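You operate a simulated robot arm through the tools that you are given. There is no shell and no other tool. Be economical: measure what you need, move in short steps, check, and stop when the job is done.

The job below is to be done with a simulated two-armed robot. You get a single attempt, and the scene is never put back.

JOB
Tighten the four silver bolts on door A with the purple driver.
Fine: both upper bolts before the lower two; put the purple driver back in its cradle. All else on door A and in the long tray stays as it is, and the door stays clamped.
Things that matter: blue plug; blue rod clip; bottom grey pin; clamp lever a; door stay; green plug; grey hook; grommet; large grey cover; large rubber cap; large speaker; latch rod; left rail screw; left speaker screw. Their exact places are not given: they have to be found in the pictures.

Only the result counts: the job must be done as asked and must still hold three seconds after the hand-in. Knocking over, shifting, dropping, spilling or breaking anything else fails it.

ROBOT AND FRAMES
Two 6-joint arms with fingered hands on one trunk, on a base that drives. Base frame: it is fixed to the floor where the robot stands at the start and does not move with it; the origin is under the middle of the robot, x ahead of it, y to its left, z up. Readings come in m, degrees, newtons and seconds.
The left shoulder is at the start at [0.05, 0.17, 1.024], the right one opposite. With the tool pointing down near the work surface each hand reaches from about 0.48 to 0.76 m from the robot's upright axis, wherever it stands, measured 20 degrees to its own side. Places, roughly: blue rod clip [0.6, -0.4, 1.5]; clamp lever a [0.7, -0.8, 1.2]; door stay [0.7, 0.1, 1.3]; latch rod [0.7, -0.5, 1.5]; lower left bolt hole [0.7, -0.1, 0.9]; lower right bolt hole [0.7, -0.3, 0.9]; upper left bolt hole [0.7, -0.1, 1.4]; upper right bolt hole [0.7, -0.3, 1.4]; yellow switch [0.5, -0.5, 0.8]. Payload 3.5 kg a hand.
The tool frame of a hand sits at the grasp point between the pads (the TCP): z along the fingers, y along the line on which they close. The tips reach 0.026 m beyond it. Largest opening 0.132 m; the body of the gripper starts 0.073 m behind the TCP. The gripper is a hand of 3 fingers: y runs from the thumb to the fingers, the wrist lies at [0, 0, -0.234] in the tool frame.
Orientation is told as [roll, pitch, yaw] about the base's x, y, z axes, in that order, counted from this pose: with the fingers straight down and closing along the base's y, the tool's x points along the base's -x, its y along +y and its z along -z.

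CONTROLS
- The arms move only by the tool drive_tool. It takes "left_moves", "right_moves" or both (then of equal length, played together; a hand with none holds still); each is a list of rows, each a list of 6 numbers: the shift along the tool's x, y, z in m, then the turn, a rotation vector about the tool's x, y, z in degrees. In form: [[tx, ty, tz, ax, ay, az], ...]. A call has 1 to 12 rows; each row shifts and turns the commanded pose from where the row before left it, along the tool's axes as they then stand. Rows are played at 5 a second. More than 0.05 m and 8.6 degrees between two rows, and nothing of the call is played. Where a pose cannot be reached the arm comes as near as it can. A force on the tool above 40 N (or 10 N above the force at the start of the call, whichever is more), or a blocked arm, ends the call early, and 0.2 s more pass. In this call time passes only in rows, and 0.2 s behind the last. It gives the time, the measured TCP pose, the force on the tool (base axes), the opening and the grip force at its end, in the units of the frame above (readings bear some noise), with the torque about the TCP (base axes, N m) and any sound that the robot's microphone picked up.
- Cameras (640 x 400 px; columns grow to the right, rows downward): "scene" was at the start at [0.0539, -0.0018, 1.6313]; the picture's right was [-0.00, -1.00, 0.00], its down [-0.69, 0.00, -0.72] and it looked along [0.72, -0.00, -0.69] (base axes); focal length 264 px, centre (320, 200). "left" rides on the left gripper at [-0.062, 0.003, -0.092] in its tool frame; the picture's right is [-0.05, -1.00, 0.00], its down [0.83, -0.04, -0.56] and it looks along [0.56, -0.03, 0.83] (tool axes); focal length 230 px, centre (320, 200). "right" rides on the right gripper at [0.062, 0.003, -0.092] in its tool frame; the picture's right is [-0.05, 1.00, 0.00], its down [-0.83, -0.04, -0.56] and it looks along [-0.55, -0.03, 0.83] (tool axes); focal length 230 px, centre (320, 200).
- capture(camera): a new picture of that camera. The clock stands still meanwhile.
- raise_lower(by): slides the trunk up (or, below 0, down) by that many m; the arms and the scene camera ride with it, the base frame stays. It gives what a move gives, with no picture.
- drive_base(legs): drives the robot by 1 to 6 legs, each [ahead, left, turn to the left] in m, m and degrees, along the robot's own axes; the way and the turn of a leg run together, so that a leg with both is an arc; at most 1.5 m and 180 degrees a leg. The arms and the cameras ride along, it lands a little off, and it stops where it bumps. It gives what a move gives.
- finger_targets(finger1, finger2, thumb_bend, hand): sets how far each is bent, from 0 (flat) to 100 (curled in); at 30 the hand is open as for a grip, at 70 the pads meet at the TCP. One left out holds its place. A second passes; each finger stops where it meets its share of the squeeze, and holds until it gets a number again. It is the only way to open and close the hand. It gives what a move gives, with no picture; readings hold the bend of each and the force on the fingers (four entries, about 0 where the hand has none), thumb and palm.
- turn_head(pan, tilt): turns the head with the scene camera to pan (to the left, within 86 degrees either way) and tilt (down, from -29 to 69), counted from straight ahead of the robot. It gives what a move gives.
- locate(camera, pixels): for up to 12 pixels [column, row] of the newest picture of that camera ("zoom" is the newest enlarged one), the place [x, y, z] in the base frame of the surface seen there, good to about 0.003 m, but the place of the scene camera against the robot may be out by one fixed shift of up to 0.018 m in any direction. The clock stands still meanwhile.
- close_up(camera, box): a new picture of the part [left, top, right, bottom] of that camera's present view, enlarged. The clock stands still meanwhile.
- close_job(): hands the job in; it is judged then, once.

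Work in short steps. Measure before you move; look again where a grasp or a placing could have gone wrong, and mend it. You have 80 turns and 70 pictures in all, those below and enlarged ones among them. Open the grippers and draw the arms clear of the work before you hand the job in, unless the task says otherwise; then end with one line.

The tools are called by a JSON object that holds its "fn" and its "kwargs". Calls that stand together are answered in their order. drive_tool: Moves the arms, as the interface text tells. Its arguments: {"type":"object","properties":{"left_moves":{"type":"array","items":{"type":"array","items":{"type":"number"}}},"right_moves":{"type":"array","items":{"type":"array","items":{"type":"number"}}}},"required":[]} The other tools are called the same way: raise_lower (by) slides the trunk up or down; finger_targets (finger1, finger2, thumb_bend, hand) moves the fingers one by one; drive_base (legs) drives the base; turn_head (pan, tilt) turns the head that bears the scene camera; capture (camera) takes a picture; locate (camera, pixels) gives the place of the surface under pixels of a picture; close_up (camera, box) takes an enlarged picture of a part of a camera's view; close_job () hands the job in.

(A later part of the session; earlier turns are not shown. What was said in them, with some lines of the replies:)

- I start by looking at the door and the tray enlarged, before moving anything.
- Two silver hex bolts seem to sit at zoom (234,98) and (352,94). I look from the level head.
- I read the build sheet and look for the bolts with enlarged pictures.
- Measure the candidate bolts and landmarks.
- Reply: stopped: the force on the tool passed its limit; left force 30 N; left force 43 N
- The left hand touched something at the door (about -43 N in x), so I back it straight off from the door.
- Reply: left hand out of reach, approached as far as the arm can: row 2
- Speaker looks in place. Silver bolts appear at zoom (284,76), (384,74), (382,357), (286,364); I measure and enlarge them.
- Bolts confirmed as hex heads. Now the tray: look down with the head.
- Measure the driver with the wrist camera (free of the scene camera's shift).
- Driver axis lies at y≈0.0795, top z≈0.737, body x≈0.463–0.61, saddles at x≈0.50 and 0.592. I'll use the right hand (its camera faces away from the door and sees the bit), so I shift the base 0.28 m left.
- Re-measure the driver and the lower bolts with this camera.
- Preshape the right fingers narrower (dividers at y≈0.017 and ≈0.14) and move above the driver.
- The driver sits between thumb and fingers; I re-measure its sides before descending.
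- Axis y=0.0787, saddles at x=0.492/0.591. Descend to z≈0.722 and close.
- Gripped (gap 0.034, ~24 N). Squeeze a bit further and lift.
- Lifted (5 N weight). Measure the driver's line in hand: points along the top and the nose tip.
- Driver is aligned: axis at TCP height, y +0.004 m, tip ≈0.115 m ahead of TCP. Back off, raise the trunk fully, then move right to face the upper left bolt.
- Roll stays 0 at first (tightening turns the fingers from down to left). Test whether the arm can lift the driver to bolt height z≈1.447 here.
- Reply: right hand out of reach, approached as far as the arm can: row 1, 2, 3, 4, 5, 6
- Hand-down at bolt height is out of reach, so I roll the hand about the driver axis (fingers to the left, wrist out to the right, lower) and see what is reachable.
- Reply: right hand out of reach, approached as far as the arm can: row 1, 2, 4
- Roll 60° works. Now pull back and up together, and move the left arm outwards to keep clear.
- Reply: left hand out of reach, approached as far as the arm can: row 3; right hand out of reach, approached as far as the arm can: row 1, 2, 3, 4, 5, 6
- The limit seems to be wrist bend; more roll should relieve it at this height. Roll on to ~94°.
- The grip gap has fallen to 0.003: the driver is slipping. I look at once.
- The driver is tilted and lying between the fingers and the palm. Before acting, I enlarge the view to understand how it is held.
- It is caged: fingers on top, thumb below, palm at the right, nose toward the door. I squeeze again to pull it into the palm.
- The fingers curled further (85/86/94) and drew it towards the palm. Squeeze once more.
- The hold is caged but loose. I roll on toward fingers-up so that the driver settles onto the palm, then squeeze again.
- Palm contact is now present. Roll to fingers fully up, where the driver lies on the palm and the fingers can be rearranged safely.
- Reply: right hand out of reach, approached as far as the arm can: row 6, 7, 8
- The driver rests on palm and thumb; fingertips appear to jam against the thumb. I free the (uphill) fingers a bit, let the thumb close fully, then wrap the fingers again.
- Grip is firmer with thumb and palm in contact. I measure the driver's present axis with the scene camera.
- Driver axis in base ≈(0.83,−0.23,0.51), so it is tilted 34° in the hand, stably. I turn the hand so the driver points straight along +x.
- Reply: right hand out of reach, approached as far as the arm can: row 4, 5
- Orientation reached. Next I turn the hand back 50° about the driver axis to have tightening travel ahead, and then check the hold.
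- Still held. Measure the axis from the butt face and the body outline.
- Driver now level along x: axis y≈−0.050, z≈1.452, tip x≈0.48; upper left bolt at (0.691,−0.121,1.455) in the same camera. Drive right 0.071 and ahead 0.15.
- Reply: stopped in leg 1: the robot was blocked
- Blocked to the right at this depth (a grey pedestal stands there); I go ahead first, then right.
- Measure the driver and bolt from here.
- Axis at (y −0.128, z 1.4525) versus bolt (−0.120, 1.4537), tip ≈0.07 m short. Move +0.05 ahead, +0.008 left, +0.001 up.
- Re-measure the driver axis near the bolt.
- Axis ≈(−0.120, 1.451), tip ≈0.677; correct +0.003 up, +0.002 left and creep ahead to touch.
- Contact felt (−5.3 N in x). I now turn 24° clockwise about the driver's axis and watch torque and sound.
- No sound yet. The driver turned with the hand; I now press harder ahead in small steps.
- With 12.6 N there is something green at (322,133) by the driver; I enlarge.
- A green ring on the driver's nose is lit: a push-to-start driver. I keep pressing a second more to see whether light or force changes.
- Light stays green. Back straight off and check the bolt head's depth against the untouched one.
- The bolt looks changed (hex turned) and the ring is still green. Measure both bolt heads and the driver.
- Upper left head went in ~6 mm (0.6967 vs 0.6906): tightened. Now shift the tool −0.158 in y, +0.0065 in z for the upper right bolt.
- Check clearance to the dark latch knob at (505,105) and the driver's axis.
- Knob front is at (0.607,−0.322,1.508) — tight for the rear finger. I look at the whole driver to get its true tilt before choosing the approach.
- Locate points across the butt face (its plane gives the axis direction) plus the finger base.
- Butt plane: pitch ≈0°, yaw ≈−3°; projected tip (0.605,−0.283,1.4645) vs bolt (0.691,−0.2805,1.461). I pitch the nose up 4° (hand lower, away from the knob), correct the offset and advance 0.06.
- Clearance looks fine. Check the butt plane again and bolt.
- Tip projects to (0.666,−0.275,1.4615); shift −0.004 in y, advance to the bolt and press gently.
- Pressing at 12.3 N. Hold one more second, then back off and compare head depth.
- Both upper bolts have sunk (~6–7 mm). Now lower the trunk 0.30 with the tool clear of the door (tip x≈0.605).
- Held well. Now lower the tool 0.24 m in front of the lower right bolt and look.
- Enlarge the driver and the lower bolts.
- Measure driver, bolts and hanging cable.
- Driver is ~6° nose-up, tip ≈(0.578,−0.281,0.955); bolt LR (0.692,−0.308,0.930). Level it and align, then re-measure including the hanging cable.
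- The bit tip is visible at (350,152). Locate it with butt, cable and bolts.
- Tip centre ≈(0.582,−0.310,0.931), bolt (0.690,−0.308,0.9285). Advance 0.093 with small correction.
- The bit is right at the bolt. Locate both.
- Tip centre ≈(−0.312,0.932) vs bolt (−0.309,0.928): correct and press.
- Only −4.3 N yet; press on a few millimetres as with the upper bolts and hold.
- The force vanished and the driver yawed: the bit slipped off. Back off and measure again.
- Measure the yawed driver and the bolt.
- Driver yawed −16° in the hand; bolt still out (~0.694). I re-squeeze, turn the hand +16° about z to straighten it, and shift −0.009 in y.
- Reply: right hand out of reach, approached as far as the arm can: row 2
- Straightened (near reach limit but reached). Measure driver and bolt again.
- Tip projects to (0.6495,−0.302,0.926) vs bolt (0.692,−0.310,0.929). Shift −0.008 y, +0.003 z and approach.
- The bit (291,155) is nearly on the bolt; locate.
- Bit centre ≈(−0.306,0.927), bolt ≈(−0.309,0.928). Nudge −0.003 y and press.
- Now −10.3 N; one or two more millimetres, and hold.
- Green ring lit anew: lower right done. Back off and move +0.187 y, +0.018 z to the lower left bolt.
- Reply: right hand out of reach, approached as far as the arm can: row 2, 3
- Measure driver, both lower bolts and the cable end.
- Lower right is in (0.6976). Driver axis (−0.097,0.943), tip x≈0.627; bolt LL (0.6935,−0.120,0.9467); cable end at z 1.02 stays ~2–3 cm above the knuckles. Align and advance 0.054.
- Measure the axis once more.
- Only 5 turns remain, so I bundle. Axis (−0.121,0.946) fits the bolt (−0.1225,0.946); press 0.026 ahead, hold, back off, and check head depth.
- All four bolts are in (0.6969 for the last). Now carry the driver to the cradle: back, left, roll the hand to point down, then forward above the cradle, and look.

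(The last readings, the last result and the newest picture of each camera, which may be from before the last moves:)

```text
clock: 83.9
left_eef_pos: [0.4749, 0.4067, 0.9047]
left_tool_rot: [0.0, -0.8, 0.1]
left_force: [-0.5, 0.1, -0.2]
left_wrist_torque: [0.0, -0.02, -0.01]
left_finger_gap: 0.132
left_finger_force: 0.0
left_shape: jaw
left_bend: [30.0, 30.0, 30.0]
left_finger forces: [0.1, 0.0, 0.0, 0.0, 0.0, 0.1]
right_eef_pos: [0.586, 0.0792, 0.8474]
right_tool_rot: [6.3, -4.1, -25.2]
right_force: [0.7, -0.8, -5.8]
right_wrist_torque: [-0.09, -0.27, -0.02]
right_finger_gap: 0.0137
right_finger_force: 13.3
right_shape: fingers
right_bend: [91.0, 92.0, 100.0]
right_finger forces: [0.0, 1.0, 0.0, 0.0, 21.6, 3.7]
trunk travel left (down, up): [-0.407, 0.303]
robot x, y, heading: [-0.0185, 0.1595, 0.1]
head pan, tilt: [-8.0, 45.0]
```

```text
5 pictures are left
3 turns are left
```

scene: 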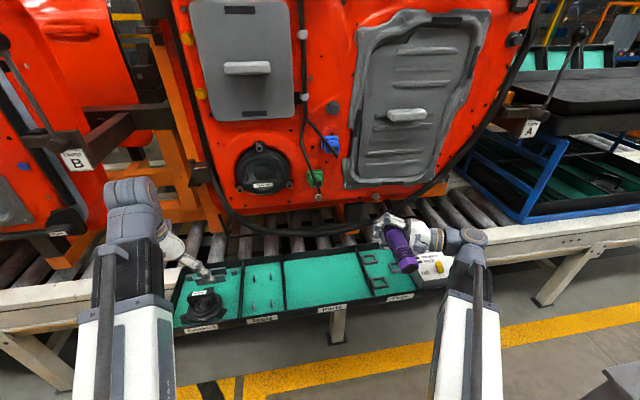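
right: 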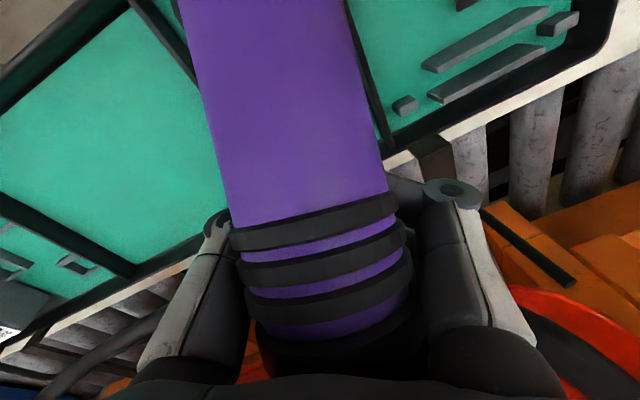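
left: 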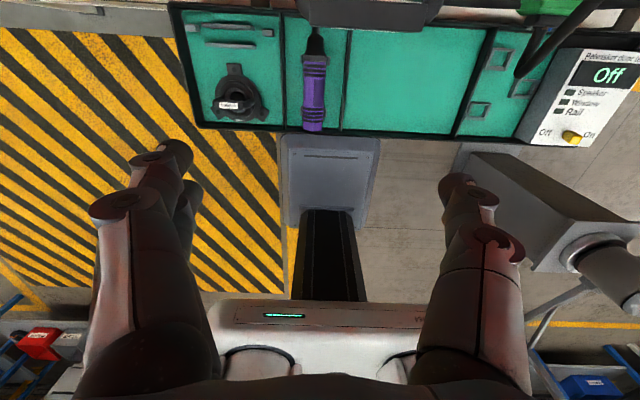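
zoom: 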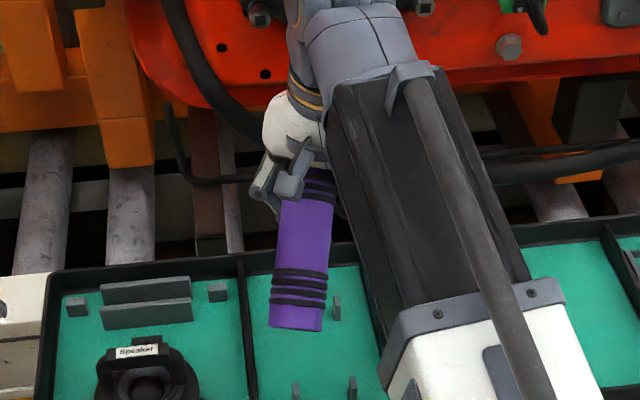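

The driver has tilted nose-up (~35°) in the hand, yaw ≈−15°, butt at true ≈(0.482,0.109,0.811). I turn the hand +15.5° about z, shift so the butt sits over the cradle's rear, lower most of the way and look.

{"fn": "drive_tool", "kwargs": {"right_moves": [[0.0181, -0.0094, -0.0024, -0.554, 0.848, -7.683], [0, 0, 0, -0.554, 0.848, -7.683], [0.0026, -0.0039, 0.0357, 0, 0, 0], [0.0026, -0.0039, 0.0357, 0, 0, 0], [0, 0, 0, 0, 0, 0]]}}

{"fn": "close_up", "kwargs": {"camera": "scene", "box": [230, 190, 390, 290]}}

{"fn": "locate", "kwargs": {"camera": "zoom", "pixels": [[290, 140], [310, 140], [330, 140], [290, 190], [310, 190], [330, 190], [280, 240], [300, 240], [320, 240], [280, 280], [300, 280], [320, 280]]}}

{"fn": "capture", "kwargs": {"camera": "right"}}

```text
clock: 85.1
left_eef_pos: [0.4753, 0.405, 0.9036]
left_tool_rot: [0.1, -0.7, 0.1]
left_force: [-0.4, 0.4, 0.1]
left_wrist_torque: [-0.02, 0.0, 0.0]
left_finger_gap: 0.132
left_finger_force: 0.1
left_shape: jaw
left_bend: [30.0, 30.0, 30.0]
left_finger forces: [0.1, 0.0, 0.1, 0.1, 0.0, 0.0]
right_eef_pos: [0.565, 0.0783, 0.7768]
right_tool_rot: [6.3, -4.1, -9.6]
right_force: [0.5, 1.1, -5.9]
right_wrist_torque: [-0.04, -0.28, -0.05]
right_finger_gap: 0.0139
right_finger_force: 2.6
right_shape: fingers
right_bend: [91.0, 92.0, 100.0]
right_finger forces: [0.0, 0.6, 0.1, 0.0, 0.0, 3.7]
trunk travel left (down, up): [-0.407, 0.303]
robot x, y, heading: [-0.0133, 0.158, 0.1]
head pan, tilt: [-8.0, 45.0]
```

```text
4.00 times, centred on (310, 240) of scene
```

zoom: 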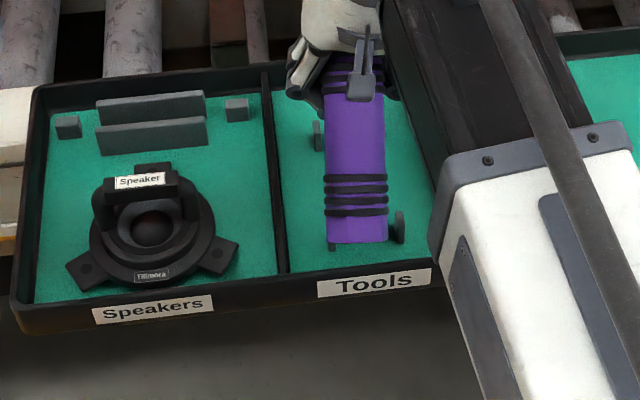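

```text
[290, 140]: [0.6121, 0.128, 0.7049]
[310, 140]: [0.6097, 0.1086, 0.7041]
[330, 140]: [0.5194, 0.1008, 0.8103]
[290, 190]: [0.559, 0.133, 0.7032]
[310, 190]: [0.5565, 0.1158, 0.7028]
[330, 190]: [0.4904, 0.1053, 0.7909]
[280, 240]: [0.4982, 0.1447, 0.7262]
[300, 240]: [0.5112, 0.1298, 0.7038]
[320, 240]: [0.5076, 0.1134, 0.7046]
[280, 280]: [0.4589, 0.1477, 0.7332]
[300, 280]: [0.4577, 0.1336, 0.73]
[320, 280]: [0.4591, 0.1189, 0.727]
```

```text
3 pictures are left
2 turns are left
```

right: 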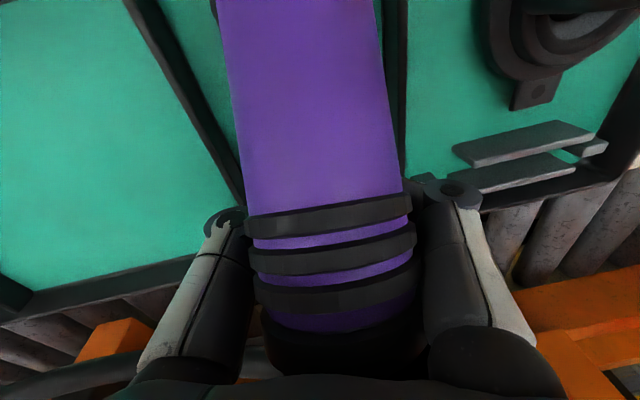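

Yaw remains ≈−6° with the butt ≈9 mm too far left, which a +6° turn about the TCP cures. Then lower 25 mm so the butt rests at the cradle's rear, open in stages, and look.

{"fn": "drive_tool", "kwargs": {"right_moves": [[0, 0, 0, -0.43, 0.656, -5.95], [0.0009, -0.0014, 0.0124, 0, 0, 0], [0.0009, -0.0014, 0.0124, 0, 0, 0], [0, 0, 0, 0, 0, 0]]}}

{"fn": "finger_targets", "kwargs": {"hand": "right", "finger1": 84, "finger2": 84, "thumb_bend": 89}}

{"fn": "finger_targets", "kwargs": {"hand": "right", "finger1": 77, "finger2": 77, "thumb_bend": 79}}

{"fn": "finger_targets", "kwargs": {"hand": "right", "finger1": 71, "finger2": 71, "thumb_bend": 71}}

{"fn": "finger_targets", "kwargs": {"hand": "right", "finger1": 66, "finger2": 66, "thumb_bend": 66}}

{"fn": "finger_targets", "kwargs": {"hand": "right", "finger1": 62, "finger2": 62, "thumb_bend": 62}}

{"fn": "finger_targets", "kwargs": {"hand": "right", "finger1": 58, "finger2": 58, "thumb_bend": 58}}

{"fn": "finger_targets", "kwargs": {"hand": "right", "finger1": 54, "finger2": 54, "thumb_bend": 54}}

{"fn": "finger_targets", "kwargs": {"hand": "right", "finger1": 48, "finger2": 48, "thumb_bend": 48}}

{"fn": "close_up", "kwargs": {"camera": "scene", "box": [230, 190, 390, 290]}}

{"fn": "capture", "kwargs": {"camera": "right"}}

```text
clock: 86.1
left_eef_pos: [0.4751, 0.4051, 0.9046]
left_tool_rot: [0.0, -0.8, 0.1]
left_force: [0.3, 0.1, 0.2]
left_wrist_torque: [0.0, -0.04, -0.02]
left_finger_gap: 0.1319
left_finger_force: 0.0
left_shape: jaw
left_bend: [30.0, 30.0, 30.0]
left_finger forces: [0.0, 0.2, 0.0, 0.0, 0.0, 0.1]
right_eef_pos: [0.5644, 0.0804, 0.751]
right_tool_rot: [6.4, -4.1, -3.7]
right_force: [0.0, -0.1, -6.9]
right_wrist_torque: [-0.02, -0.28, 0.03]
right_finger_gap: 0.0137
right_finger_force: 1.7
right_shape: fingers
right_bend: [91.0, 92.0, 100.0]
right_finger forces: [0.1, 0.7, 0.1, 0.1, 0.1, 3.5]
trunk travel left (down, up): [-0.407, 0.303]
robot x, y, heading: [-0.0154, 0.1619, 0.0]
head pan, tilt: [-8.0, 45.0]
```

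```text
clock: 87.1
left_eef_pos: [0.475, 0.4061, 0.9036]
left_tool_rot: [0.0, -0.8, 0.1]
left_force: [0.6, 0.1, 0.3]
left_wrist_torque: [0.01, -0.01, 0.0]
left_finger_gap: 0.1319
left_finger_force: 0.1
left_shape: jaw
left_bend: [30.0, 30.0, 30.0]
left_finger forces: [0.0, 0.0, 0.0, 0.0, 0.0, 0.0]
right_eef_pos: [0.5646, 0.0801, 0.7506]
right_tool_rot: [6.3, -4.1, -3.7]
right_force: [2.5, 0.4, -4.0]
right_wrist_torque: [-0.04, -0.1, 0.0]
right_finger_gap: 0.0146
right_finger_force: 5.9
right_shape: fingers
right_bend: [82.0, 82.0, 96.0]
right_finger forces: [0.5, 1.8, 0.0, 0.0, 6.2, 2.4]
trunk travel left (down, up): [-0.407, 0.303]
robot x, y, heading: [-0.0176, 0.1617, -0.1]
head pan, tilt: [-8.0, 45.0]
```

```text
clock: 88.1
left_eef_pos: [0.4746, 0.4065, 0.9045]
left_tool_rot: [-0.1, -0.9, 0.1]
left_force: [-0.6, 0.1, 0.2]
left_wrist_torque: [0.0, 0.03, -0.01]
left_finger_gap: 0.1319
left_finger_force: 0.0
left_shape: jaw
left_bend: [30.0, 30.0, 30.0]
left_finger forces: [0.0, 0.0, 0.0, 0.0, 0.1, 0.0]
right_eef_pos: [0.565, 0.0809, 0.7526]
right_tool_rot: [6.3, -4.1, -3.8]
right_force: [4.6, 0.7, -1.4]
right_wrist_torque: [-0.08, 0.07, 0.01]
right_finger_gap: 0.0132
right_finger_force: 4.6
right_shape: fingers
right_bend: [76.0, 76.0, 88.0]
right_finger forces: [0.6, 2.5, 0.1, 0.0, 4.2, 0.9]
trunk travel left (down, up): [-0.407, 0.303]
robot x, y, heading: [-0.0165, 0.163, -0.0]
head pan, tilt: [-8.0, 45.0]
```

```text
clock: 89.1
left_eef_pos: [0.4741, 0.4062, 0.9036]
left_tool_rot: [0.0, -0.8, 0.1]
left_force: [-0.1, -0.7, -0.1]
left_wrist_torque: [0.03, 0.01, 0.02]
left_finger_gap: 0.1319
left_finger_force: 0.0
left_shape: jaw
left_bend: [30.0, 30.0, 30.0]
left_finger forces: [0.0, 0.0, 0.0, 0.0, 0.0, 0.0]
right_eef_pos: [0.5642, 0.0807, 0.7508]
right_tool_rot: [6.3, -4.1, -3.7]
right_force: [-0.2, -0.4, 0.4]
right_wrist_torque: [0.01, -0.02, -0.02]
right_finger_gap: 0.0054
right_finger_force: 1.8
right_shape: fingers
right_bend: [71.0, 71.0, 70.0]
right_finger forces: [1.5, 0.0, 0.0, 0.0, 2.6, 0.0]
trunk travel left (down, up): [-0.407, 0.303]
robot x, y, heading: [-0.0183, 0.1627, -0.0]
head pan, tilt: [-8.0, 45.0]
```

```text
clock: 90.1
left_eef_pos: [0.4742, 0.4063, 0.9041]
left_tool_rot: [0.0, -0.8, 0.1]
left_force: [-1.3, -1.0, 0.7]
left_wrist_torque: [0.0, 0.02, 0.0]
left_finger_gap: 0.132
left_finger_force: 0.1
left_shape: jaw
left_bend: [30.0, 30.0, 30.0]
left_finger forces: [0.1, 0.0, 0.0, 0.1, 0.0, 0.0]
right_eef_pos: [0.5638, 0.0801, 0.7515]
right_tool_rot: [6.3, -4.1, -3.7]
right_force: [1.1, -0.6, 0.7]
right_wrist_torque: [0.0, -0.03, 0.02]
right_finger_gap: 0.0206
right_finger_force: 3.0
right_shape: fingers
right_bend: [65.0, 66.0, 65.0]
right_finger forces: [1.9, 0.7, 0.1, 0.0, 2.5, 0.0]
trunk travel left (down, up): [-0.407, 0.303]
robot x, y, heading: [-0.0156, 0.1618, -0.2]
head pan, tilt: [-8.0, 45.0]
```

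```text
clock: 91.1
left_eef_pos: [0.475, 0.4073, 0.9041]
left_tool_rot: [0.0, -0.8, 0.1]
left_force: [0.6, -0.7, -1.1]
left_wrist_torque: [0.02, -0.01, 0.0]
left_finger_gap: 0.1318
left_finger_force: 0.1
left_shape: jaw
left_bend: [30.0, 30.0, 30.0]
left_finger forces: [0.0, 0.0, 0.1, 0.0, 0.0, 0.0]
right_eef_pos: [0.5639, 0.0802, 0.7522]
right_tool_rot: [6.4, -4.1, -3.7]
right_force: [0.3, -1.2, -0.6]
right_wrist_torque: [-0.02, 0.02, 0.06]
right_finger_gap: 0.0339
right_finger_force: 2.3
right_shape: fingers
right_bend: [61.0, 61.0, 61.0]
right_finger forces: [1.3, 1.1, 0.1, 0.1, 3.1, 0.1]
trunk travel left (down, up): [-0.407, 0.303]
robot x, y, heading: [-0.0153, 0.1595, 0.3]
head pan, tilt: [-8.0, 45.0]
```

```text
clock: 92.1
left_eef_pos: [0.4745, 0.4065, 0.9043]
left_tool_rot: [0.0, -0.8, 0.1]
left_force: [0.1, 0.5, 0.1]
left_wrist_torque: [0.02, 0.0, -0.02]
left_finger_gap: 0.1316
left_finger_force: 0.1
left_shape: jaw
left_bend: [30.0, 30.0, 30.0]
left_finger forces: [0.1, 0.0, 0.0, 0.1, 0.0, 0.0]
right_eef_pos: [0.5646, 0.0792, 0.7516]
right_tool_rot: [6.3, -4.1, -3.7]
right_force: [0.6, -1.0, -0.3]
right_wrist_torque: [-0.01, 0.0, -0.02]
right_finger_gap: 0.0447
right_finger_force: 0.7
right_shape: fingers
right_bend: [57.0, 57.0, 57.0]
right_finger forces: [0.1, 0.0, 0.0, 0.0, 0.5, 0.0]
trunk travel left (down, up): [-0.407, 0.303]
robot x, y, heading: [-0.0179, 0.1627, 0.1]
head pan, tilt: [-8.0, 45.0]
```

```text
clock: 93.1
left_eef_pos: [0.4744, 0.4066, 0.904]
left_tool_rot: [-0.1, -0.8, 0.1]
left_force: [0.0, 0.2, 0.2]
left_wrist_torque: [0.03, 0.02, -0.02]
left_finger_gap: 0.1319
left_finger_force: 0.0
left_shape: jaw
left_bend: [30.0, 30.0, 30.0]
left_finger forces: [0.0, 0.0, 0.1, 0.0, 0.0, 0.1]
right_eef_pos: [0.5644, 0.0802, 0.7513]
right_tool_rot: [6.3, -4.2, -3.7]
right_force: [0.3, 0.1, -0.1]
right_wrist_torque: [-0.02, 0.02, 0.01]
right_finger_gap: 0.054
right_finger_force: 0.0
right_shape: fingers
right_bend: [54.0, 54.0, 54.0]
right_finger forces: [0.1, 0.0, 0.0, 0.0, 0.0, 0.0]
trunk travel left (down, up): [-0.407, 0.303]
robot x, y, heading: [-0.0145, 0.159, 0.2]
head pan, tilt: [-8.0, 45.0]
```

```text
clock: 94.1
left_eef_pos: [0.4742, 0.406, 0.9041]
left_tool_rot: [0.0, -0.8, 0.1]
left_force: [0.0, 0.4, 0.0]
left_wrist_torque: [0.0, 0.04, 0.0]
left_finger_gap: 0.1319
left_finger_force: 0.1
left_shape: jaw
left_bend: [30.0, 30.0, 30.0]
left_finger forces: [0.1, 0.1, 0.0, 0.0, 0.0, 0.1]
right_eef_pos: [0.5635, 0.0796, 0.7513]
right_tool_rot: [6.3, -4.1, -3.7]
right_force: [0.0, 0.3, 0.1]
right_wrist_torque: [-0.03, 0.02, -0.01]
right_finger_gap: 0.0737
right_finger_force: 0.1
right_shape: fingers
right_bend: [48.0, 48.0, 48.0]
right_finger forces: [0.0, 0.0, 0.1, 0.1, 0.0, 0.0]
trunk travel left (down, up): [-0.407, 0.303]
robot x, y, heading: [-0.016, 0.1597, 0.3]
head pan, tilt: [-8.0, 45.0]
```

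```text
4.00 times, centred on (310, 240) of scene
```

zoom: 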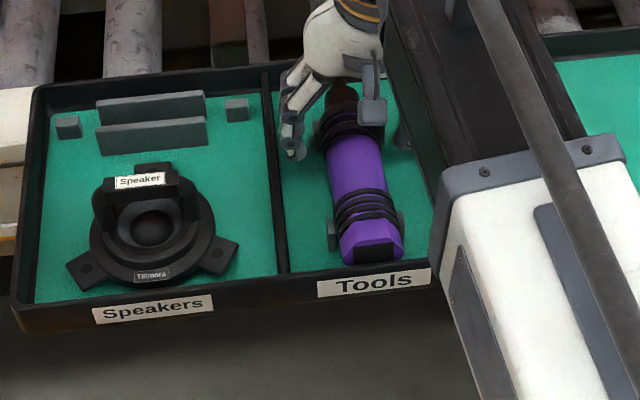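

```text
1 pictures are left
1 turns are left
```

right: 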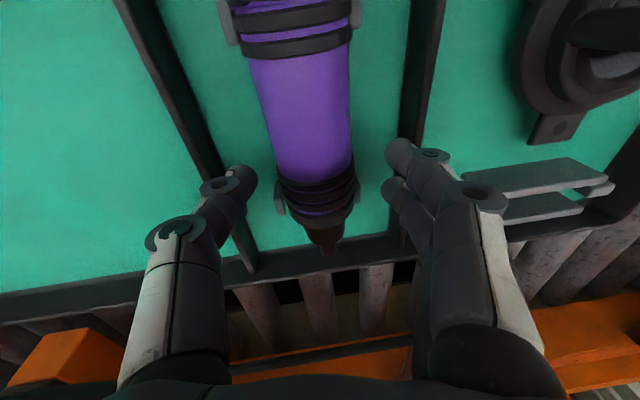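

The driver lies in both saddles of its cradle with the fingers free of it. Last: lift the hand straight up, open it, back off and hand in.

{"fn": "drive_tool", "kwargs": {"right_moves": [[-0.0014, 0.0022, -0.0198, 0, 0, 0], [-0.0029, 0.0044, -0.0397, 0, 0, 0], [-0.0029, 0.0044, -0.0397, 0, 0, 0], [-0.0029, 0.0044, -0.0397, 0, 0, 0]]}}

{"fn": "finger_targets", "kwargs": {"hand": "right", "finger1": 30, "finger2": 30, "thumb_bend": 30}}

{"fn": "drive_base", "kwargs": {"legs": [[-0.15, 0, 0]]}}

{"fn": "close_job", "kwargs": {}}

```text
clock: 95.1
left_eef_pos: [0.4737, 0.4056, 0.9037]
left_tool_rot: [0.0, -0.8, 0.1]
left_force: [0.3, -0.1, 0.0]
left_wrist_torque: [0.0, 0.02, -0.01]
left_finger_gap: 0.1323
left_finger_force: 0.2
left_shape: jaw
left_bend: [30.0, 30.0, 30.0]
left_finger forces: [0.0, 0.1, 0.0, 0.1, 0.1, 0.0]
right_eef_pos: [0.5669, 0.0806, 0.8904]
right_tool_rot: [6.3, -4.1, -3.7]
right_force: [0.3, -0.1, -0.2]
right_wrist_torque: [0.01, 0.0, 0.03]
right_finger_gap: 0.0737
right_finger_force: 0.0
right_shape: fingers
right_bend: [48.0, 48.0, 48.0]
right_finger forces: [0.1, 0.1, 0.1, 0.0, 0.0, 0.0]
trunk travel left (down, up): [-0.407, 0.303]
robot x, y, heading: [-0.0168, 0.159, -0.0]
head pan, tilt: [-8.0, 45.0]
```

```text
clock: 96.1
left_eef_pos: [0.4729, 0.4067, 0.9046]
left_tool_rot: [0.0, -0.8, 0.2]
left_force: [0.2, 0.1, -0.1]
left_wrist_torque: [-0.03, 0.01, 0.03]
left_finger_gap: 0.1317
left_finger_force: 0.0
left_shape: jaw
left_bend: [30.0, 30.0, 30.0]
left_finger forces: [0.0, 0.0, 0.0, 0.1, 0.1, 0.0]
right_eef_pos: [0.5662, 0.081, 0.8899]
right_tool_rot: [6.3, -4.1, -3.7]
right_force: [-0.2, -0.1, -0.2]
right_wrist_torque: [0.03, 0.04, -0.03]
right_finger_gap: 0.1341
right_finger_force: 0.0
right_shape: fingers
right_bend: [30.0, 30.0, 30.0]
right_finger forces: [0.0, 0.0, 0.0, 0.0, 0.0, 0.0]
trunk travel left (down, up): [-0.407, 0.303]
robot x, y, heading: [-0.016, 0.1599, 0.1]
head pan, tilt: [-8.0, 45.0]
```

```text
clock: 97.5
left_eef_pos: [0.3249, 0.4062, 0.9041]
left_tool_rot: [0.0, -0.8, 0.2]
left_force: [0.4, 0.0, 0.8]
left_wrist_torque: [-0.01, -0.04, 0.03]
left_finger_gap: 0.1319
left_finger_force: 0.1
left_shape: jaw
left_bend: [30.0, 30.0, 30.0]
left_finger forces: [0.0, 0.1, 0.0, 0.2, 0.0, 0.0]
right_eef_pos: [0.4178, 0.08, 0.8898]
right_tool_rot: [6.4, -4.0, -3.6]
right_force: [0.0, -0.4, -0.1]
right_wrist_torque: [0.0, 0.04, -0.01]
right_finger_gap: 0.1341
right_finger_force: 0.1
right_shape: fingers
right_bend: [30.0, 30.0, 30.0]
right_finger forces: [0.0, 0.0, 0.0, 0.0, 0.0, 0.0]
trunk travel left (down, up): [-0.407, 0.303]
robot x, y, heading: [-0.1665, 0.1585, -0.2]
head pan, tilt: [-8.0, 45.0]
```

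```text
The job is handed in.
```

I handed the job in with all four silver bolts on door A tightened, upper two first, the purple driver back in its cradle, and the hands open and clear. The bolt heads measured about 4–7 mm further in; early on, the left hand bumped the door area at about 43 N beside the speaker, which still looked in place.
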